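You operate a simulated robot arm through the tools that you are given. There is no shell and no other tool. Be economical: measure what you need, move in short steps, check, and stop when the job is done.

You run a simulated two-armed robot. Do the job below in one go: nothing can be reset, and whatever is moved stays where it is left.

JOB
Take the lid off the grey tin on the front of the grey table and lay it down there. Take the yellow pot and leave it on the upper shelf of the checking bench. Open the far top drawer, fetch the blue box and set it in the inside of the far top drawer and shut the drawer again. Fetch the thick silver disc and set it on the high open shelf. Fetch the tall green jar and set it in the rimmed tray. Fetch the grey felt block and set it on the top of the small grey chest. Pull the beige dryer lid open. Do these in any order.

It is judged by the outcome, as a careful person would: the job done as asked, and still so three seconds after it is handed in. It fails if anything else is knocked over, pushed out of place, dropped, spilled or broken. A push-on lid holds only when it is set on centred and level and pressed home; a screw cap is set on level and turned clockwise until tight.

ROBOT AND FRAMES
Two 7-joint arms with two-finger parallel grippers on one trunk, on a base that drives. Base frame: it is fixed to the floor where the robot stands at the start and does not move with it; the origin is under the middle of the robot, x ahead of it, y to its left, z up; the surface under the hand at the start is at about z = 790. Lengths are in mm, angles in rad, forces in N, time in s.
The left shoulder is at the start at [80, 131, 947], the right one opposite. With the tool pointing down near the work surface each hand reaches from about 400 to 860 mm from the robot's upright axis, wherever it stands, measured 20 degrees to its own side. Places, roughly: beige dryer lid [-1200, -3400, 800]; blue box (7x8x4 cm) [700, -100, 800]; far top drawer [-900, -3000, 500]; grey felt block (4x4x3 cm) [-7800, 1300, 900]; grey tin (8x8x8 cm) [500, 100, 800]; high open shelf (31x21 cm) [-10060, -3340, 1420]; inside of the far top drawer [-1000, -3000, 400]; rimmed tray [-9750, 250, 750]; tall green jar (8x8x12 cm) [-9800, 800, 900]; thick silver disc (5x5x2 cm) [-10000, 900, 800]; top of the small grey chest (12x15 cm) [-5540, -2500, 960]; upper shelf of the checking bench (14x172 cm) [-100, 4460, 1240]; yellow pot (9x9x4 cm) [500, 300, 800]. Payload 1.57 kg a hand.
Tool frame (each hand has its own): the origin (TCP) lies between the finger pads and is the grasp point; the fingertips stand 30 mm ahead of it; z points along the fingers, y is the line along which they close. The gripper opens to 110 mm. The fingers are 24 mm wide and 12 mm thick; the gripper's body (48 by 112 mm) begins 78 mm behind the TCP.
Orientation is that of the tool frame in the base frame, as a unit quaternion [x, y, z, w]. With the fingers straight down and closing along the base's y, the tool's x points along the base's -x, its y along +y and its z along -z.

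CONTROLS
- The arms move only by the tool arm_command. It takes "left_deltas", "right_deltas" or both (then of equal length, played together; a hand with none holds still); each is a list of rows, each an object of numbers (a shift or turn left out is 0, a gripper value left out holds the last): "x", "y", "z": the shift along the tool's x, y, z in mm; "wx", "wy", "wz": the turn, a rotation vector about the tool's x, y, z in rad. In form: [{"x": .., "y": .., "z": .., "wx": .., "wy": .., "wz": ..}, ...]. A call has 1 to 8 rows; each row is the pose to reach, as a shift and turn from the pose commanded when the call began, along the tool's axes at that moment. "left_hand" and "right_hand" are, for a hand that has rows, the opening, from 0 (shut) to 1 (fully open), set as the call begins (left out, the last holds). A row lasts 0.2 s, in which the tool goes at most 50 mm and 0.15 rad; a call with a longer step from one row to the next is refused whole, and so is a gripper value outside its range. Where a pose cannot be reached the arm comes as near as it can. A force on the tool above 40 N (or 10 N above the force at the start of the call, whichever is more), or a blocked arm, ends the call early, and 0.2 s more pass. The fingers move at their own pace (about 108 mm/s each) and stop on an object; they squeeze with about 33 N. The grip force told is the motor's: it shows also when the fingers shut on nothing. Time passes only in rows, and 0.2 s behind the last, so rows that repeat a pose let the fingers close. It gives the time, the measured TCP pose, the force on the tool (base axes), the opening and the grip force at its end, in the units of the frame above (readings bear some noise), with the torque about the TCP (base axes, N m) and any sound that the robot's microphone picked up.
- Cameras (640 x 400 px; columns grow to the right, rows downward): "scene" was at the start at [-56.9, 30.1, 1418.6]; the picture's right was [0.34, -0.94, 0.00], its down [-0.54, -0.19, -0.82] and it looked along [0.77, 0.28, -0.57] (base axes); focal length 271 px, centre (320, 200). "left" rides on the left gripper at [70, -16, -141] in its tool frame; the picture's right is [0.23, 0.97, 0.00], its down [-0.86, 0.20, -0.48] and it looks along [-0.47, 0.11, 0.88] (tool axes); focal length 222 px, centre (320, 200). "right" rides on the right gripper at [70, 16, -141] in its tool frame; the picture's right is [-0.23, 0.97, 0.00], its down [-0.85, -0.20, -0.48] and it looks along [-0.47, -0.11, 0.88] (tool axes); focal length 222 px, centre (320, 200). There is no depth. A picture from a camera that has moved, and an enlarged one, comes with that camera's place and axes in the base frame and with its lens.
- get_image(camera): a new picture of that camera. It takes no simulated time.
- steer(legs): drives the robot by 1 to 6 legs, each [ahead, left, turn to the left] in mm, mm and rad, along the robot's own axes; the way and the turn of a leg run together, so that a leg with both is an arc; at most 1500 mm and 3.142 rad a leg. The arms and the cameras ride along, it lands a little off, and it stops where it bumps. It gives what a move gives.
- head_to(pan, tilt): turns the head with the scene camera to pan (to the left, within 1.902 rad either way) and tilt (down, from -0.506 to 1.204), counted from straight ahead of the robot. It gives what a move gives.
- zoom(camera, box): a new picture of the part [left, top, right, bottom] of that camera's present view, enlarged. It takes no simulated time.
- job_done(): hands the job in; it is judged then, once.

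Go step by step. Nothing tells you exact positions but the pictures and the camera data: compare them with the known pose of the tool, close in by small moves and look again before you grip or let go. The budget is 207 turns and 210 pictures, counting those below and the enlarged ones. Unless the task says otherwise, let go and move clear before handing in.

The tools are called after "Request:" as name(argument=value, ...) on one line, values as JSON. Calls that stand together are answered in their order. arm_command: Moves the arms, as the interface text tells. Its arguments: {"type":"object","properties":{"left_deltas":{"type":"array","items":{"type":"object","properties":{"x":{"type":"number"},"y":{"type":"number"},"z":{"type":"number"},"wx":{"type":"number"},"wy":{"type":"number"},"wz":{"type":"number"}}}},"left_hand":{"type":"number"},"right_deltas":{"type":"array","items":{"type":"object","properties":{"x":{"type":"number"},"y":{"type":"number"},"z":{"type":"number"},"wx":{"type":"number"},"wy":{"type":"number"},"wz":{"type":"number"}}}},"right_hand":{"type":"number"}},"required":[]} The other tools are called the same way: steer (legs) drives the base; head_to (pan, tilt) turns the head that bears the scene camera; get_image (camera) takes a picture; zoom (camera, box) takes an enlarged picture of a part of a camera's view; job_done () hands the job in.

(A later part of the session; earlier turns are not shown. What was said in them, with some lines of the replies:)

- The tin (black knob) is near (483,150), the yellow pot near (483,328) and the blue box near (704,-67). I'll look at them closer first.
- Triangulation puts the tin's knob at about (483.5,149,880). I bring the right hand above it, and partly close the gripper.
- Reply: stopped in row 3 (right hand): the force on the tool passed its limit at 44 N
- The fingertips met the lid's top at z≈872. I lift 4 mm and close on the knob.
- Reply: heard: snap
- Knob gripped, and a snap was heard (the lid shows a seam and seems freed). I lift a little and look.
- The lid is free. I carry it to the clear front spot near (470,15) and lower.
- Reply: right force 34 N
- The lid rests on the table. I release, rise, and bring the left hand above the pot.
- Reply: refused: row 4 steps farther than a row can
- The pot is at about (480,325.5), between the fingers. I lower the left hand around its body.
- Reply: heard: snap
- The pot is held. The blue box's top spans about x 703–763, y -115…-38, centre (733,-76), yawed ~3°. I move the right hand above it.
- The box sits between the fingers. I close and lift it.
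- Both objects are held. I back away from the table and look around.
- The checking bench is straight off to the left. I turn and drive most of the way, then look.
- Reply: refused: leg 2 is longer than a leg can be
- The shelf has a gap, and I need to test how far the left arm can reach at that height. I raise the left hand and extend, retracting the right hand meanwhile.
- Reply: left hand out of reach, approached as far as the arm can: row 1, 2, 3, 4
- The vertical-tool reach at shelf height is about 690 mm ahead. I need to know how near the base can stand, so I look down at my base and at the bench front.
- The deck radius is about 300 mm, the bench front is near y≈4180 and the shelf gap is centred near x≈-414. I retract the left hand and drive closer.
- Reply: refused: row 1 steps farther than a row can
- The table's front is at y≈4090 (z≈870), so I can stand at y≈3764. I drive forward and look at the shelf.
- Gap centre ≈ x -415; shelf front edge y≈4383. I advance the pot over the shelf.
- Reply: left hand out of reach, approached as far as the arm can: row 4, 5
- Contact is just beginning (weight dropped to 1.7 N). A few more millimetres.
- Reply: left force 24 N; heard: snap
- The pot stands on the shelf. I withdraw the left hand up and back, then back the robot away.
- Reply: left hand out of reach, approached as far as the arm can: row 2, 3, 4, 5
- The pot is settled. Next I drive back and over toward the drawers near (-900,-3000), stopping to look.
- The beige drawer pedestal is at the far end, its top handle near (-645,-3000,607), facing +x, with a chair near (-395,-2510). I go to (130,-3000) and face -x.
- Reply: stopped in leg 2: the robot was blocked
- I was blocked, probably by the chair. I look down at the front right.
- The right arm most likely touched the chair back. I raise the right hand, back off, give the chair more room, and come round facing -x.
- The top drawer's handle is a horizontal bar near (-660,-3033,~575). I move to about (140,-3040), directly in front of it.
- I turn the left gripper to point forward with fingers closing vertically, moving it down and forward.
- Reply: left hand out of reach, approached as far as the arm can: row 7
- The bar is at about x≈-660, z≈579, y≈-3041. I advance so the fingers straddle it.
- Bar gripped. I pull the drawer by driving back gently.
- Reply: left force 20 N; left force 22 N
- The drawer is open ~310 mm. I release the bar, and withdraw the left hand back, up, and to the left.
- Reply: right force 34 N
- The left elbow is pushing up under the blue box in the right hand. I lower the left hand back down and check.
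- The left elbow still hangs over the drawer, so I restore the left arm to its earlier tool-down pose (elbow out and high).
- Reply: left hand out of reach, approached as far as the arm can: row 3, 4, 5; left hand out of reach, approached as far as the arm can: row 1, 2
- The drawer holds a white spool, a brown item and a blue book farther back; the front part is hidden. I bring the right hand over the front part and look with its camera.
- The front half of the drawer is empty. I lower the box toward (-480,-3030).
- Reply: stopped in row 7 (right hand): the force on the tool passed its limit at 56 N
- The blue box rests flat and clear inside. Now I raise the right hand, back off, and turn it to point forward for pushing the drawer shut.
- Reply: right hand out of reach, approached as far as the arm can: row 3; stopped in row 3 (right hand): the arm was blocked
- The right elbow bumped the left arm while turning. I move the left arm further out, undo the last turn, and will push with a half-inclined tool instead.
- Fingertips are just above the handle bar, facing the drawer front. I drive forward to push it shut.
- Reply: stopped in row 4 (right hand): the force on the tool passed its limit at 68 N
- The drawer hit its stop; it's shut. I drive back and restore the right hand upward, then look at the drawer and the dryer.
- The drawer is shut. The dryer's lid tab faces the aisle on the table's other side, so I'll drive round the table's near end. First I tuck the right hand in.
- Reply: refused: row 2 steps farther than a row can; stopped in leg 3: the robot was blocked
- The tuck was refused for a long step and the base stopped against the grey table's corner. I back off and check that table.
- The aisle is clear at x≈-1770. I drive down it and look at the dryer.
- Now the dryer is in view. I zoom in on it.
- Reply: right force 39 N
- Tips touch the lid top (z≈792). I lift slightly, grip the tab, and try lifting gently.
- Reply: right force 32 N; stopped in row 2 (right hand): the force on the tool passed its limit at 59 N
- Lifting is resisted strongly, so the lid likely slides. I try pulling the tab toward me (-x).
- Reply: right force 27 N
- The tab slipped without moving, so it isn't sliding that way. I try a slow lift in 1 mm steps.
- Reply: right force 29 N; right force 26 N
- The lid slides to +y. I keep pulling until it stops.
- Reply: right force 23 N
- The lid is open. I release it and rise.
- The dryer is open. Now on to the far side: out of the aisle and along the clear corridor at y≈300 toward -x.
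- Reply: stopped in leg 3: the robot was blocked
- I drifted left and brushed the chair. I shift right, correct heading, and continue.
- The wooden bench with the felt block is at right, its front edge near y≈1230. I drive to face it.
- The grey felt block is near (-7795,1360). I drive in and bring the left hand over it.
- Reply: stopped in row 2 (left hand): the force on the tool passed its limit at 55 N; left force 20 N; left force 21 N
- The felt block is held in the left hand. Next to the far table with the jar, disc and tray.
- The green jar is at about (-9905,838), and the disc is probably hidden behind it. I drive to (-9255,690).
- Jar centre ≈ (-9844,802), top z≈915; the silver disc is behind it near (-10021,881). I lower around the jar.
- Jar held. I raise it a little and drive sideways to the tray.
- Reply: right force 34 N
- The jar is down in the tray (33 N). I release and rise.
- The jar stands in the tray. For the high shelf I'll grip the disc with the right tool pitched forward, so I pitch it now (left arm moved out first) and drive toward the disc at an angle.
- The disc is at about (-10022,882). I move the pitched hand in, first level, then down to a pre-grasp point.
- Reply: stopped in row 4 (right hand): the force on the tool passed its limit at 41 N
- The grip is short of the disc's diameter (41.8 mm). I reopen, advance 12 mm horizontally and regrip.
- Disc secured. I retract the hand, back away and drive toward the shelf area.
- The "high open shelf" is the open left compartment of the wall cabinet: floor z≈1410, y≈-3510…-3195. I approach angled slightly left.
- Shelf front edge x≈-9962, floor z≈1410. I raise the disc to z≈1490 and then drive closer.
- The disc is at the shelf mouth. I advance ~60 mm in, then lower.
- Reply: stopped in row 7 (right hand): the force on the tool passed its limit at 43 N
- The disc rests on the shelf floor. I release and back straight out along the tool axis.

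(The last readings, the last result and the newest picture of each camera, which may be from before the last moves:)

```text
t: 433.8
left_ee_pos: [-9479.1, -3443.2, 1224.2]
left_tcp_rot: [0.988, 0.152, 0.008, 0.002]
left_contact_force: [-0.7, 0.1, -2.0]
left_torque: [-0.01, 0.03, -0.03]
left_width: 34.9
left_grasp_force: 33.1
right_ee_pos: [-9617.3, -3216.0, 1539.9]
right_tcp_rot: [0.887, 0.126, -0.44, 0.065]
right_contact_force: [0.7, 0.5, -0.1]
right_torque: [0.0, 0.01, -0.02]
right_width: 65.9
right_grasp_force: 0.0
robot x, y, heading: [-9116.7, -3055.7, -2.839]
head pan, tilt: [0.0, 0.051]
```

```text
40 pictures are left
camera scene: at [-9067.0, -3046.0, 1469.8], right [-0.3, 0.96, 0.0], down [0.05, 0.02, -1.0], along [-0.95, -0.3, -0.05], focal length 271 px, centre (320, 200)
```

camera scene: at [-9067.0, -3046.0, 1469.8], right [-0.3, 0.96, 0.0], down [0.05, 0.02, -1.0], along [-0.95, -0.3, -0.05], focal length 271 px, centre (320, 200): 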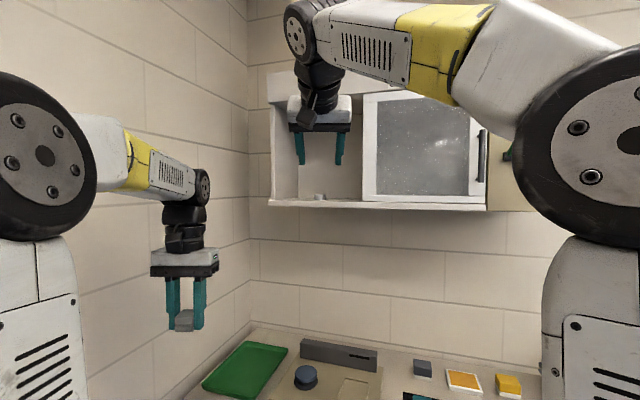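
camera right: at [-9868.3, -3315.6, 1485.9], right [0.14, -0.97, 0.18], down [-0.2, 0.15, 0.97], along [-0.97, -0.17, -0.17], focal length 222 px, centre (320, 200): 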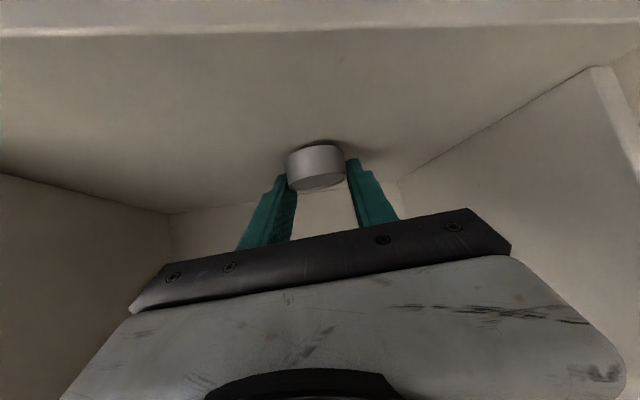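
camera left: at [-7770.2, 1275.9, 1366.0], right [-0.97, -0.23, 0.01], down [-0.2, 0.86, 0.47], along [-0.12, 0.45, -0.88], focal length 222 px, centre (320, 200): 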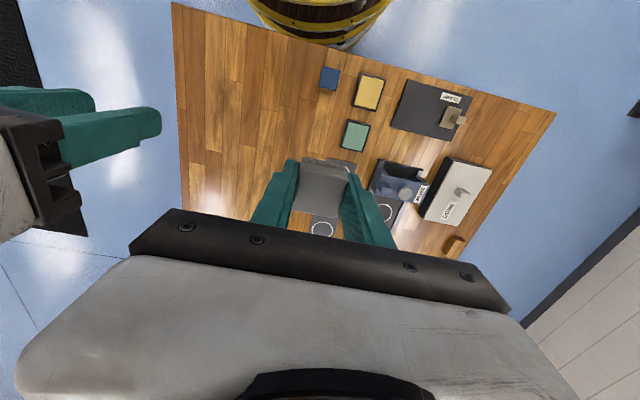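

The disc sits on the shelf. Now I turn around (clear side) to look toward the chest at (-5540,-2500).

Request:
steer(legs=[[-300, 0, 0], [0, 0, -1.75], [0, 0, -1.55]])

Request:
head_to(pan=0.0, tilt=0.2)

Request:
get_image(camera="scene")

```text
t: 443.7
left_ee_pos: [-8420.9, -2629.3, 1224.8]
left_tcp_rot: [-0.1, 0.995, 0.002, -0.009]
left_contact_force: [0.1, -0.4, 0.2]
left_torque: [-0.03, -0.01, 0.02]
left_width: 35.4
left_grasp_force: 33.0
right_ee_pos: [-8306.6, -2868.8, 1539.3]
right_tcp_rot: [-0.078, 0.892, 0.042, 0.443]
right_contact_force: [-0.2, 0.3, 0.7]
right_torque: [0.02, 0.0, -0.01]
right_width: 65.9
right_grasp_force: 0.1
robot x, y, heading: [-8824.8, -2972.1, 0.197]
head pan, tilt: [0.0, 0.051]
```

```text
t: 444.4
left_ee_pos: [-8420.2, -2628.0, 1224.0]
left_tcp_rot: [-0.1, 0.995, 0.001, -0.009]
left_contact_force: [-0.7, 0.3, -0.8]
left_torque: [0.01, 0.01, 0.0]
left_width: 35.2
left_grasp_force: 33.3
right_ee_pos: [-8305.3, -2868.5, 1539.5]
right_tcp_rot: [-0.078, 0.892, 0.042, 0.443]
right_contact_force: [-0.7, -0.2, -0.1]
right_torque: [0.01, 0.02, -0.02]
right_width: 65.9
right_grasp_force: 0.0
robot x, y, heading: [-8821.5, -2968.0, 0.197]
head pan, tilt: [0.0, 0.201]
```

```text
39 pictures are left
camera scene: at [-8870.1, -2979.3, 1456.0], right [0.19, -0.98, 0.0], down [-0.2, -0.04, -0.98], along [0.96, 0.19, -0.2], focal length 271 px, centre (320, 200)
```

scene: 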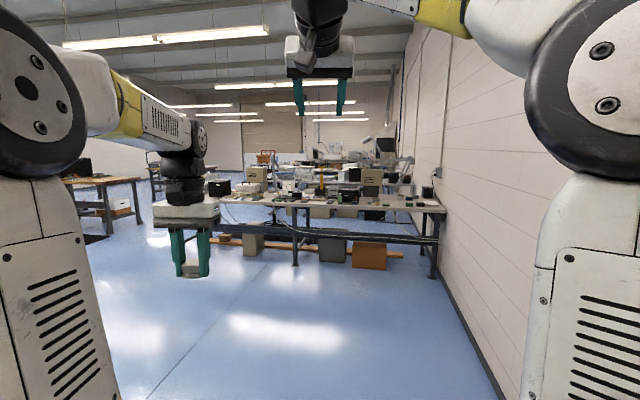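

Request:
zoom(camera="scene", box=[230, 150, 450, 240])

```text
2.91 times, centred on (340, 195) of scene
camera zoom: at [-8870.1, -2979.3, 1456.0], right [0.19, -0.98, 0.0], down [-0.2, -0.04, -0.98], along [0.96, 0.19, -0.2], focal length 788 px, centre (262, 214)
```

zoom: 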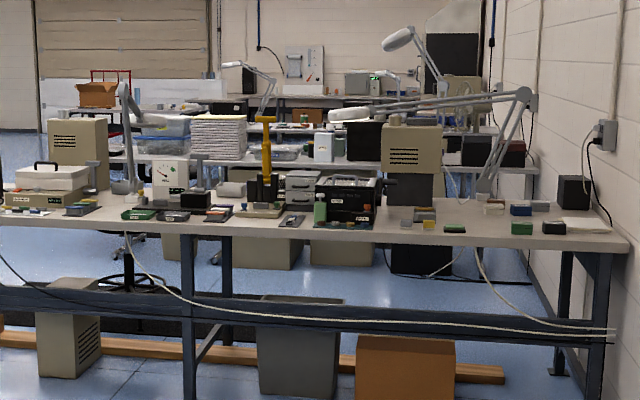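

The small grey chest with drawers is visible on the long table, as expected. I drive over there.

Request:
steer(legs=[[1150, -57, 0], [1145, -57, 0], [0, 0, -0.197]])

Request:
head_to(pan=0.1, tilt=0.45)

Request:
get_image(camera="scene")

```text
t: 456.4
left_ee_pos: [-6092.2, -2383.6, 1225.1]
left_tcp_rot: [0.005, 1.0, 0.002, -0.007]
left_contact_force: [0.2, -1.2, -0.4]
left_torque: [-0.03, 0.0, -0.01]
left_width: 35.0
left_grasp_force: 32.6
right_ee_pos: [-6029.9, -2640.7, 1539.8]
right_tcp_rot: [0.015, 0.895, -0.004, 0.445]
right_contact_force: [0.5, 0.8, -0.1]
right_torque: [0.02, -0.01, -0.02]
right_width: 66.0
right_grasp_force: 0.1
robot x, y, heading: [-6559.6, -2634.1, -0.013]
head pan, tilt: [0.0, 0.201]
```

```text
t: 457.2
left_ee_pos: [-6092.2, -2383.2, 1224.6]
left_tcp_rot: [0.005, 1.0, 0.003, -0.008]
left_contact_force: [-0.1, -1.0, 0.0]
left_torque: [-0.01, 0.0, -0.02]
left_width: 35.1
left_grasp_force: 33.0
right_ee_pos: [-6030.1, -2639.7, 1539.4]
right_tcp_rot: [0.014, 0.896, -0.004, 0.445]
right_contact_force: [-0.4, -0.3, -0.2]
right_torque: [0.01, 0.02, 0.0]
right_width: 66.0
right_grasp_force: 0.1
robot x, y, heading: [-6560.5, -2632.5, -0.008]
head pan, tilt: [0.099, 0.45]
```

```text
37 pictures are left
camera scene: at [-6605.7, -2624.2, 1432.8], right [0.09, -1.0, 0.0], down [-0.43, -0.04, -0.9], along [0.9, 0.08, -0.43], focal length 271 px, centre (320, 200)
```

scene: 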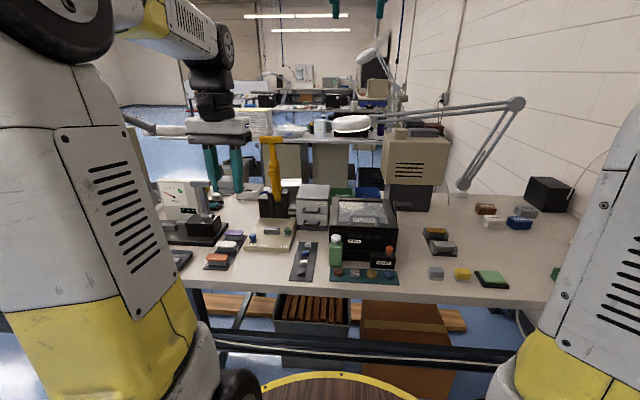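

Request:
zoom(camera="scene", box=[240, 110, 420, 240])

```text
3.08 times, centred on (330, 175) of scene
camera zoom: at [-6605.7, -2624.2, 1432.8], right [0.09, -1.0, 0.0], down [-0.43, -0.04, -0.9], along [0.9, 0.08, -0.43], focal length 833 px, centre (289, 277)
```

zoom: 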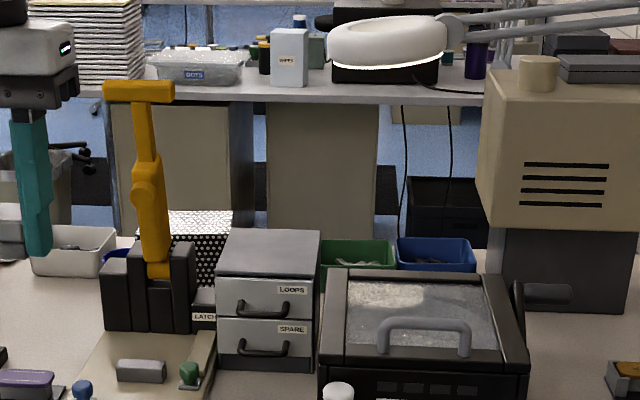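

The chest's top centre is about (-5562,-2503,960). I drive up to the table and position the left hand.

Request:
steer(legs=[[278, 0, 0.01]])

Request:
arm_command(left_deltas=[{"y": -30, "z": 25}, {"y": -65, "z": 55}, {"y": -95, "z": 85}, {"y": -116, "z": 120}, {"x": -40, "y": -116, "z": 135}, {"x": -85, "y": -116, "z": 135}, {"x": -130, "y": -116, "z": 135}, {"x": -175, "y": -116, "z": 135}])

Request:
get_image(camera="scene")

Request:
get_image(camera="left")

```text
t: 459.1
left_ee_pos: [-5819.2, -2381.3, 1224.9]
left_tcp_rot: [0.0, 1.0, 0.003, -0.007]
left_contact_force: [-0.3, 0.6, -1.1]
left_torque: [0.03, -0.02, 0.0]
left_width: 34.9
left_grasp_force: 32.6
right_ee_pos: [-5754.0, -2640.2, 1539.2]
right_tcp_rot: [0.01, 0.895, -0.002, 0.445]
right_contact_force: [-0.6, -0.6, 0.1]
right_torque: [0.01, 0.03, 0.02]
right_width: 66.0
right_grasp_force: 0.0
robot x, y, heading: [-6277.9, -2636.1, -0.004]
head pan, tilt: [0.099, 0.45]
```

```text
t: 460.9
left_ee_pos: [-5646.5, -2497.0, 1085.5]
left_tcp_rot: [0.0, 1.0, 0.002, -0.008]
left_contact_force: [0.2, 0.0, -0.1]
left_torque: [-0.03, -0.02, 0.07]
left_width: 35.0
left_grasp_force: 32.9
right_ee_pos: [-5754.1, -2638.6, 1539.6]
right_tcp_rot: [0.011, 0.895, -0.003, 0.446]
right_contact_force: [-0.1, 0.3, -0.2]
right_torque: [-0.03, -0.02, -0.03]
right_width: 65.6
right_grasp_force: 0.0
robot x, y, heading: [-6282.0, -2637.3, -0.009]
head pan, tilt: [0.099, 0.45]
```

```text
35 pictures are left
camera scene: at [-6330.3, -2626.9, 1432.7], right [0.09, -1.0, 0.0], down [-0.43, -0.04, -0.9], along [0.9, 0.09, -0.44], focal length 271 px, centre (320, 200)
```

scene: 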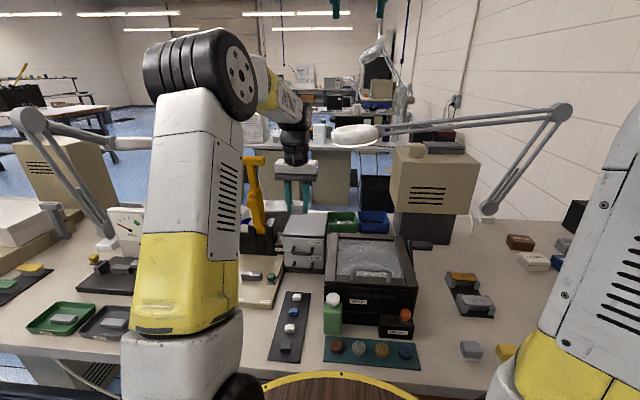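

```text
34 pictures are left
camera left: at [-5712.2, -2515.1, 1227.4], right [-0.23, 0.97, 0.01], down [0.86, 0.2, 0.47], along [0.45, 0.11, -0.88], focal length 222 px, centre (320, 200)
```

left: 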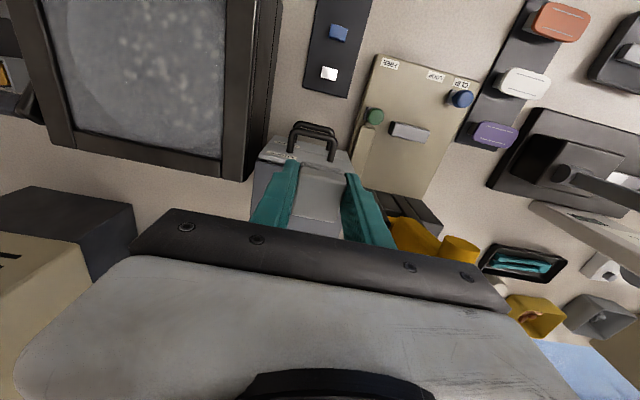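

Request:
arm_command(left_deltas=[{"x": -40, "y": -4}, {"x": -76, "y": -8}, {"x": -76, "y": -8, "z": 40}, {"x": -76, "y": -8, "z": 68}, {"x": -76, "y": -8, "z": 68}])

Request:
zoom(camera="scene", box=[240, 130, 400, 270])

Request:
get_image(camera="left")

```text
t: 462.1
left_ee_pos: [-5570.9, -2504.3, 1018.0]
left_tcp_rot: [-0.001, 1.0, 0.004, -0.008]
left_contact_force: [0.5, 0.3, -0.3]
left_torque: [0.02, 0.01, -0.01]
left_width: 35.2
left_grasp_force: 33.2
right_ee_pos: [-5755.0, -2639.0, 1540.6]
right_tcp_rot: [0.011, 0.896, -0.002, 0.445]
right_contact_force: [0.2, 0.4, 0.0]
right_torque: [0.01, 0.0, 0.0]
right_width: 65.9
right_grasp_force: 0.3
robot x, y, heading: [-6279.8, -2638.0, -0.009]
head pan, tilt: [0.099, 0.45]
```

```text
2.86 times, centred on (320, 200) of scene
camera zoom: at [-6329.9, -2627.0, 1432.7], right [0.09, -1.0, 0.0], down [-0.43, -0.04, -0.9], along [0.9, 0.09, -0.44], focal length 774 px, centre (320, 200)
```

zoom: 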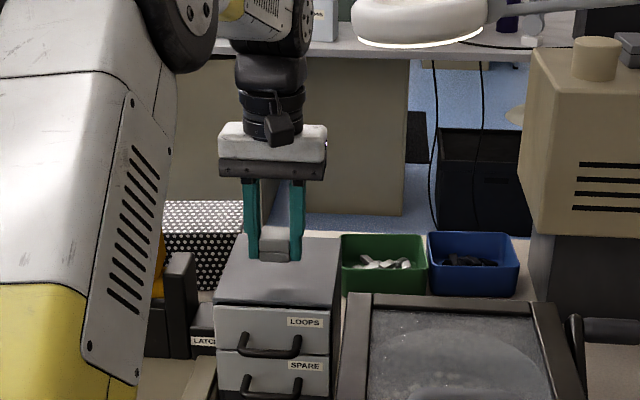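

```text
32 pictures are left
camera left: at [-5636.5, -2522.0, 1160.0], right [-0.23, 0.97, 0.01], down [0.86, 0.2, 0.47], along [0.45, 0.11, -0.88], focal length 222 px, centre (320, 200)
```

left: 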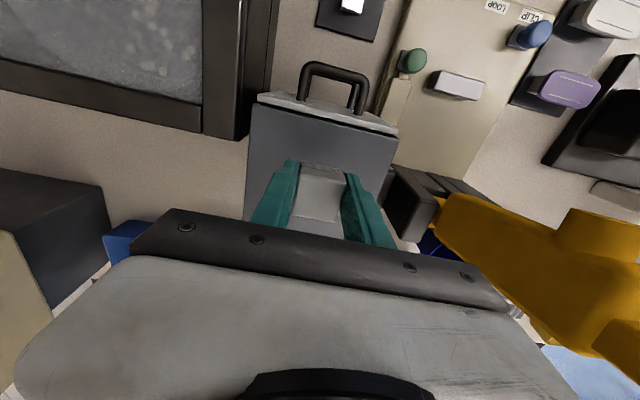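

Request:
arm_command(left_deltas=[{"z": 6}, {"z": 11}, {"z": 15}, {"z": 18}, {"z": 21}, {"z": 24}, {"z": 27}, {"z": 30}])

Request:
zoom(camera="scene", box=[260, 160, 360, 260])

```text
t: 463.9
left_ee_pos: [-5570.8, -2503.8, 986.8]
left_tcp_rot: [0.0, 1.0, 0.003, -0.008]
left_contact_force: [0.5, -0.3, -0.6]
left_torque: [-0.02, 0.0, -0.04]
left_width: 35.0
left_grasp_force: 33.4
right_ee_pos: [-5753.8, -2639.0, 1539.7]
right_tcp_rot: [0.01, 0.896, -0.002, 0.445]
right_contact_force: [0.4, -0.2, 0.1]
right_torque: [-0.02, -0.02, -0.02]
right_width: 66.0
right_grasp_force: 0.1
robot x, y, heading: [-6284.7, -2635.3, -0.006]
head pan, tilt: [0.099, 0.45]
```

```text
4.00 times, centred on (310, 210) of scene
camera zoom: at [-6329.9, -2627.0, 1432.7], right [0.09, -1.0, 0.0], down [-0.43, -0.04, -0.9], along [0.9, 0.09, -0.44], focal length 1083 px, centre (360, 160)
```

zoom: 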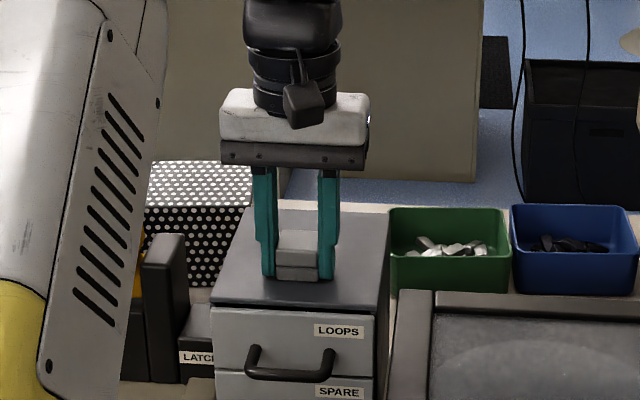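

Request:
arm_command(left_deltas=[{"x": -10}, {"x": -10, "z": 3}, {"x": -10, "z": 6}, {"x": -10, "z": 9}, {"x": -10, "z": 12}, {"x": -10, "z": 15}, {"x": -10, "z": 18}, {"x": -10, "z": 21}])

Request:
zoom(camera="scene", box=[260, 160, 360, 260])

```text
t: 464.8
left_ee_pos: [-5560.2, -2504.7, 985.8]
left_tcp_rot: [0.0, 1.0, 0.002, -0.004]
left_contact_force: [-0.3, -0.1, 7.0]
left_torque: [-0.05, 0.08, 0.01]
left_width: 35.2
left_grasp_force: 33.0
right_ee_pos: [-5754.8, -2638.9, 1539.3]
right_tcp_rot: [0.01, 0.895, -0.002, 0.445]
right_contact_force: [-0.5, -0.4, 0.3]
right_torque: [-0.01, 0.0, -0.01]
right_width: 65.8
right_grasp_force: 0.1
robot x, y, heading: [-6281.5, -2633.9, -0.008]
head pan, tilt: [0.099, 0.45]
stopped in row 4 (left hand): the force on the tool passed its limit at 45 N (the readings are from after the stop); the commanded pose is now the measured one
```

```text
4.00 times, centred on (310, 210) of scene
camera zoom: at [-6330.6, -2627.0, 1432.7], right [0.09, -1.0, 0.0], down [-0.43, -0.04, -0.9], along [0.9, 0.09, -0.43], focal length 1083 px, centre (360, 160)
```

zoom: 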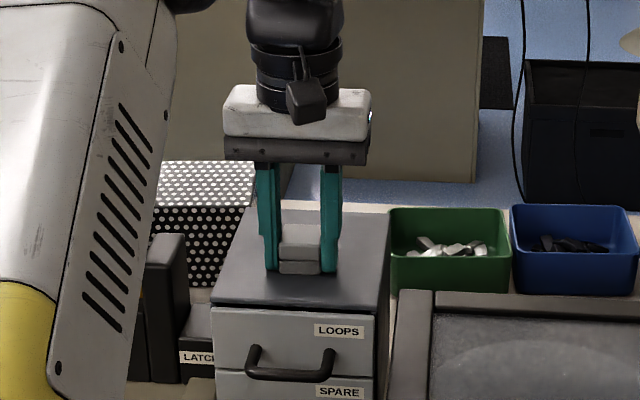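

The block rests centrally on the chest top. I release and rise.

Request:
arm_command(left_deltas=[{"z": 0}, {"z": 0}], left_hand=0.55)

Request:
arm_command(left_deltas=[{"z": -20}, {"z": -50}, {"z": -90}, {"x": 30, "z": -125}, {"x": 70, "z": -150}, {"x": 115, "z": -170}, {"x": 160, "z": -190}])

Request:
zoom(camera="scene", box=[240, 160, 400, 270])

```text
t: 465.4
left_ee_pos: [-5560.3, -2502.6, 986.2]
left_tcp_rot: [-0.001, 1.0, 0.002, -0.004]
left_contact_force: [0.3, 15.7, 16.8]
left_torque: [-0.07, -0.2, 0.17]
left_width: 47.5
left_grasp_force: 0.0
right_ee_pos: [-5754.5, -2638.6, 1539.8]
right_tcp_rot: [0.011, 0.895, -0.003, 0.445]
right_contact_force: [0.1, -0.6, -0.2]
right_torque: [0.03, 0.03, -0.01]
right_width: 66.1
right_grasp_force: 0.1
robot x, y, heading: [-6283.6, -2636.2, -0.005]
head pan, tilt: [0.099, 0.45]
```

```text
t: 467.0
left_ee_pos: [-5718.8, -2503.9, 1176.8]
left_tcp_rot: [0.001, 1.0, 0.002, -0.005]
left_contact_force: [0.6, -0.1, -0.2]
left_torque: [-0.01, 0.01, -0.03]
left_width: 60.4
left_grasp_force: 0.0
right_ee_pos: [-5752.8, -2640.0, 1539.4]
right_tcp_rot: [0.01, 0.896, -0.001, 0.445]
right_contact_force: [0.0, -0.3, 0.1]
right_torque: [-0.01, 0.01, 0.01]
right_width: 66.1
right_grasp_force: 0.1
robot x, y, heading: [-6279.5, -2636.9, -0.005]
head pan, tilt: [0.099, 0.45]
```

```text
3.64 times, centred on (320, 215) of scene
camera zoom: at [-6329.6, -2627.0, 1432.7], right [0.09, -1.0, 0.0], down [-0.43, -0.04, -0.9], along [0.9, 0.09, -0.44], focal length 984 px, centre (320, 146)
```

zoom: 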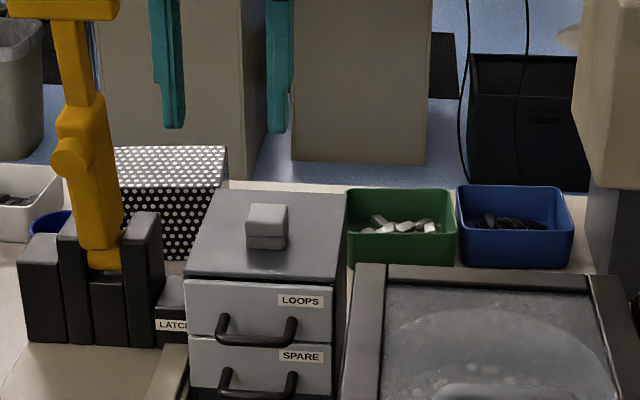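

The felt block sits on the chest top, so every item is done. I back clear of the table and then hand in.

Request:
steer(legs=[[-350, 0, 0]])

Request:
get_image(camera="scene")

```text
t: 469.3
left_ee_pos: [-6069.8, -2502.8, 1176.4]
left_tcp_rot: [0.0, 1.0, 0.002, -0.005]
left_contact_force: [0.2, -1.2, -0.3]
left_torque: [-0.05, 0.0, 0.02]
left_width: 60.5
left_grasp_force: 0.1
right_ee_pos: [-6104.9, -2637.9, 1538.9]
right_tcp_rot: [0.01, 0.895, -0.002, 0.445]
right_contact_force: [-0.3, 0.2, -0.2]
right_torque: [-0.02, 0.04, 0.01]
right_width: 66.0
right_grasp_force: 0.0
robot x, y, heading: [-6630.9, -2633.7, -0.007]
head pan, tilt: [0.099, 0.45]
```

```text
28 pictures are left
camera scene: at [-6679.8, -2625.7, 1432.7], right [0.1, -1.0, 0.0], down [-0.43, -0.04, -0.9], along [0.9, 0.09, -0.44], focal length 271 px, centre (320, 200)
```

scene: 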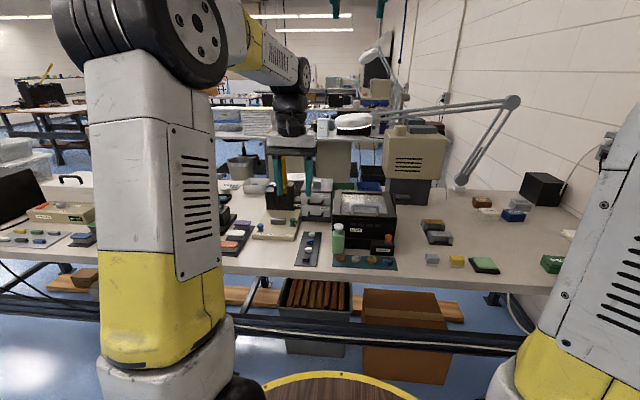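

Everything is in place and both hands are clear and empty, so I hand the job in.

Request:
job_done()

```text
The job is handed in.
```

I handed the job in with all seven parts done; I checked each one by camera as I finished it, but have not seen a verdict.

- **Tin lid:** off and lying on the front of the grey table.
- **Yellow pot:** on the upper shelf of the checking bench.
- **Blue box:** in the far top drawer, which is pushed shut against its stop.
- **Silver disc:** on the high open shelf.
- **Green jar:** standing in the rimmed tray.
- **Felt block:** on the top of the small grey chest.
- **Dryer lid:** it slides rather than lifts; I pulled it about 90 mm open, not to a hard stop.

The base was blocked three times while driving. It most likely touched a chair near the drawers, the corner of the grey table and another chair in the aisle. The grey table's contents and the aisle chair looked undisturbed afterwards. The chair near the drawers stayed upright, but I did not check whether it had shifted.
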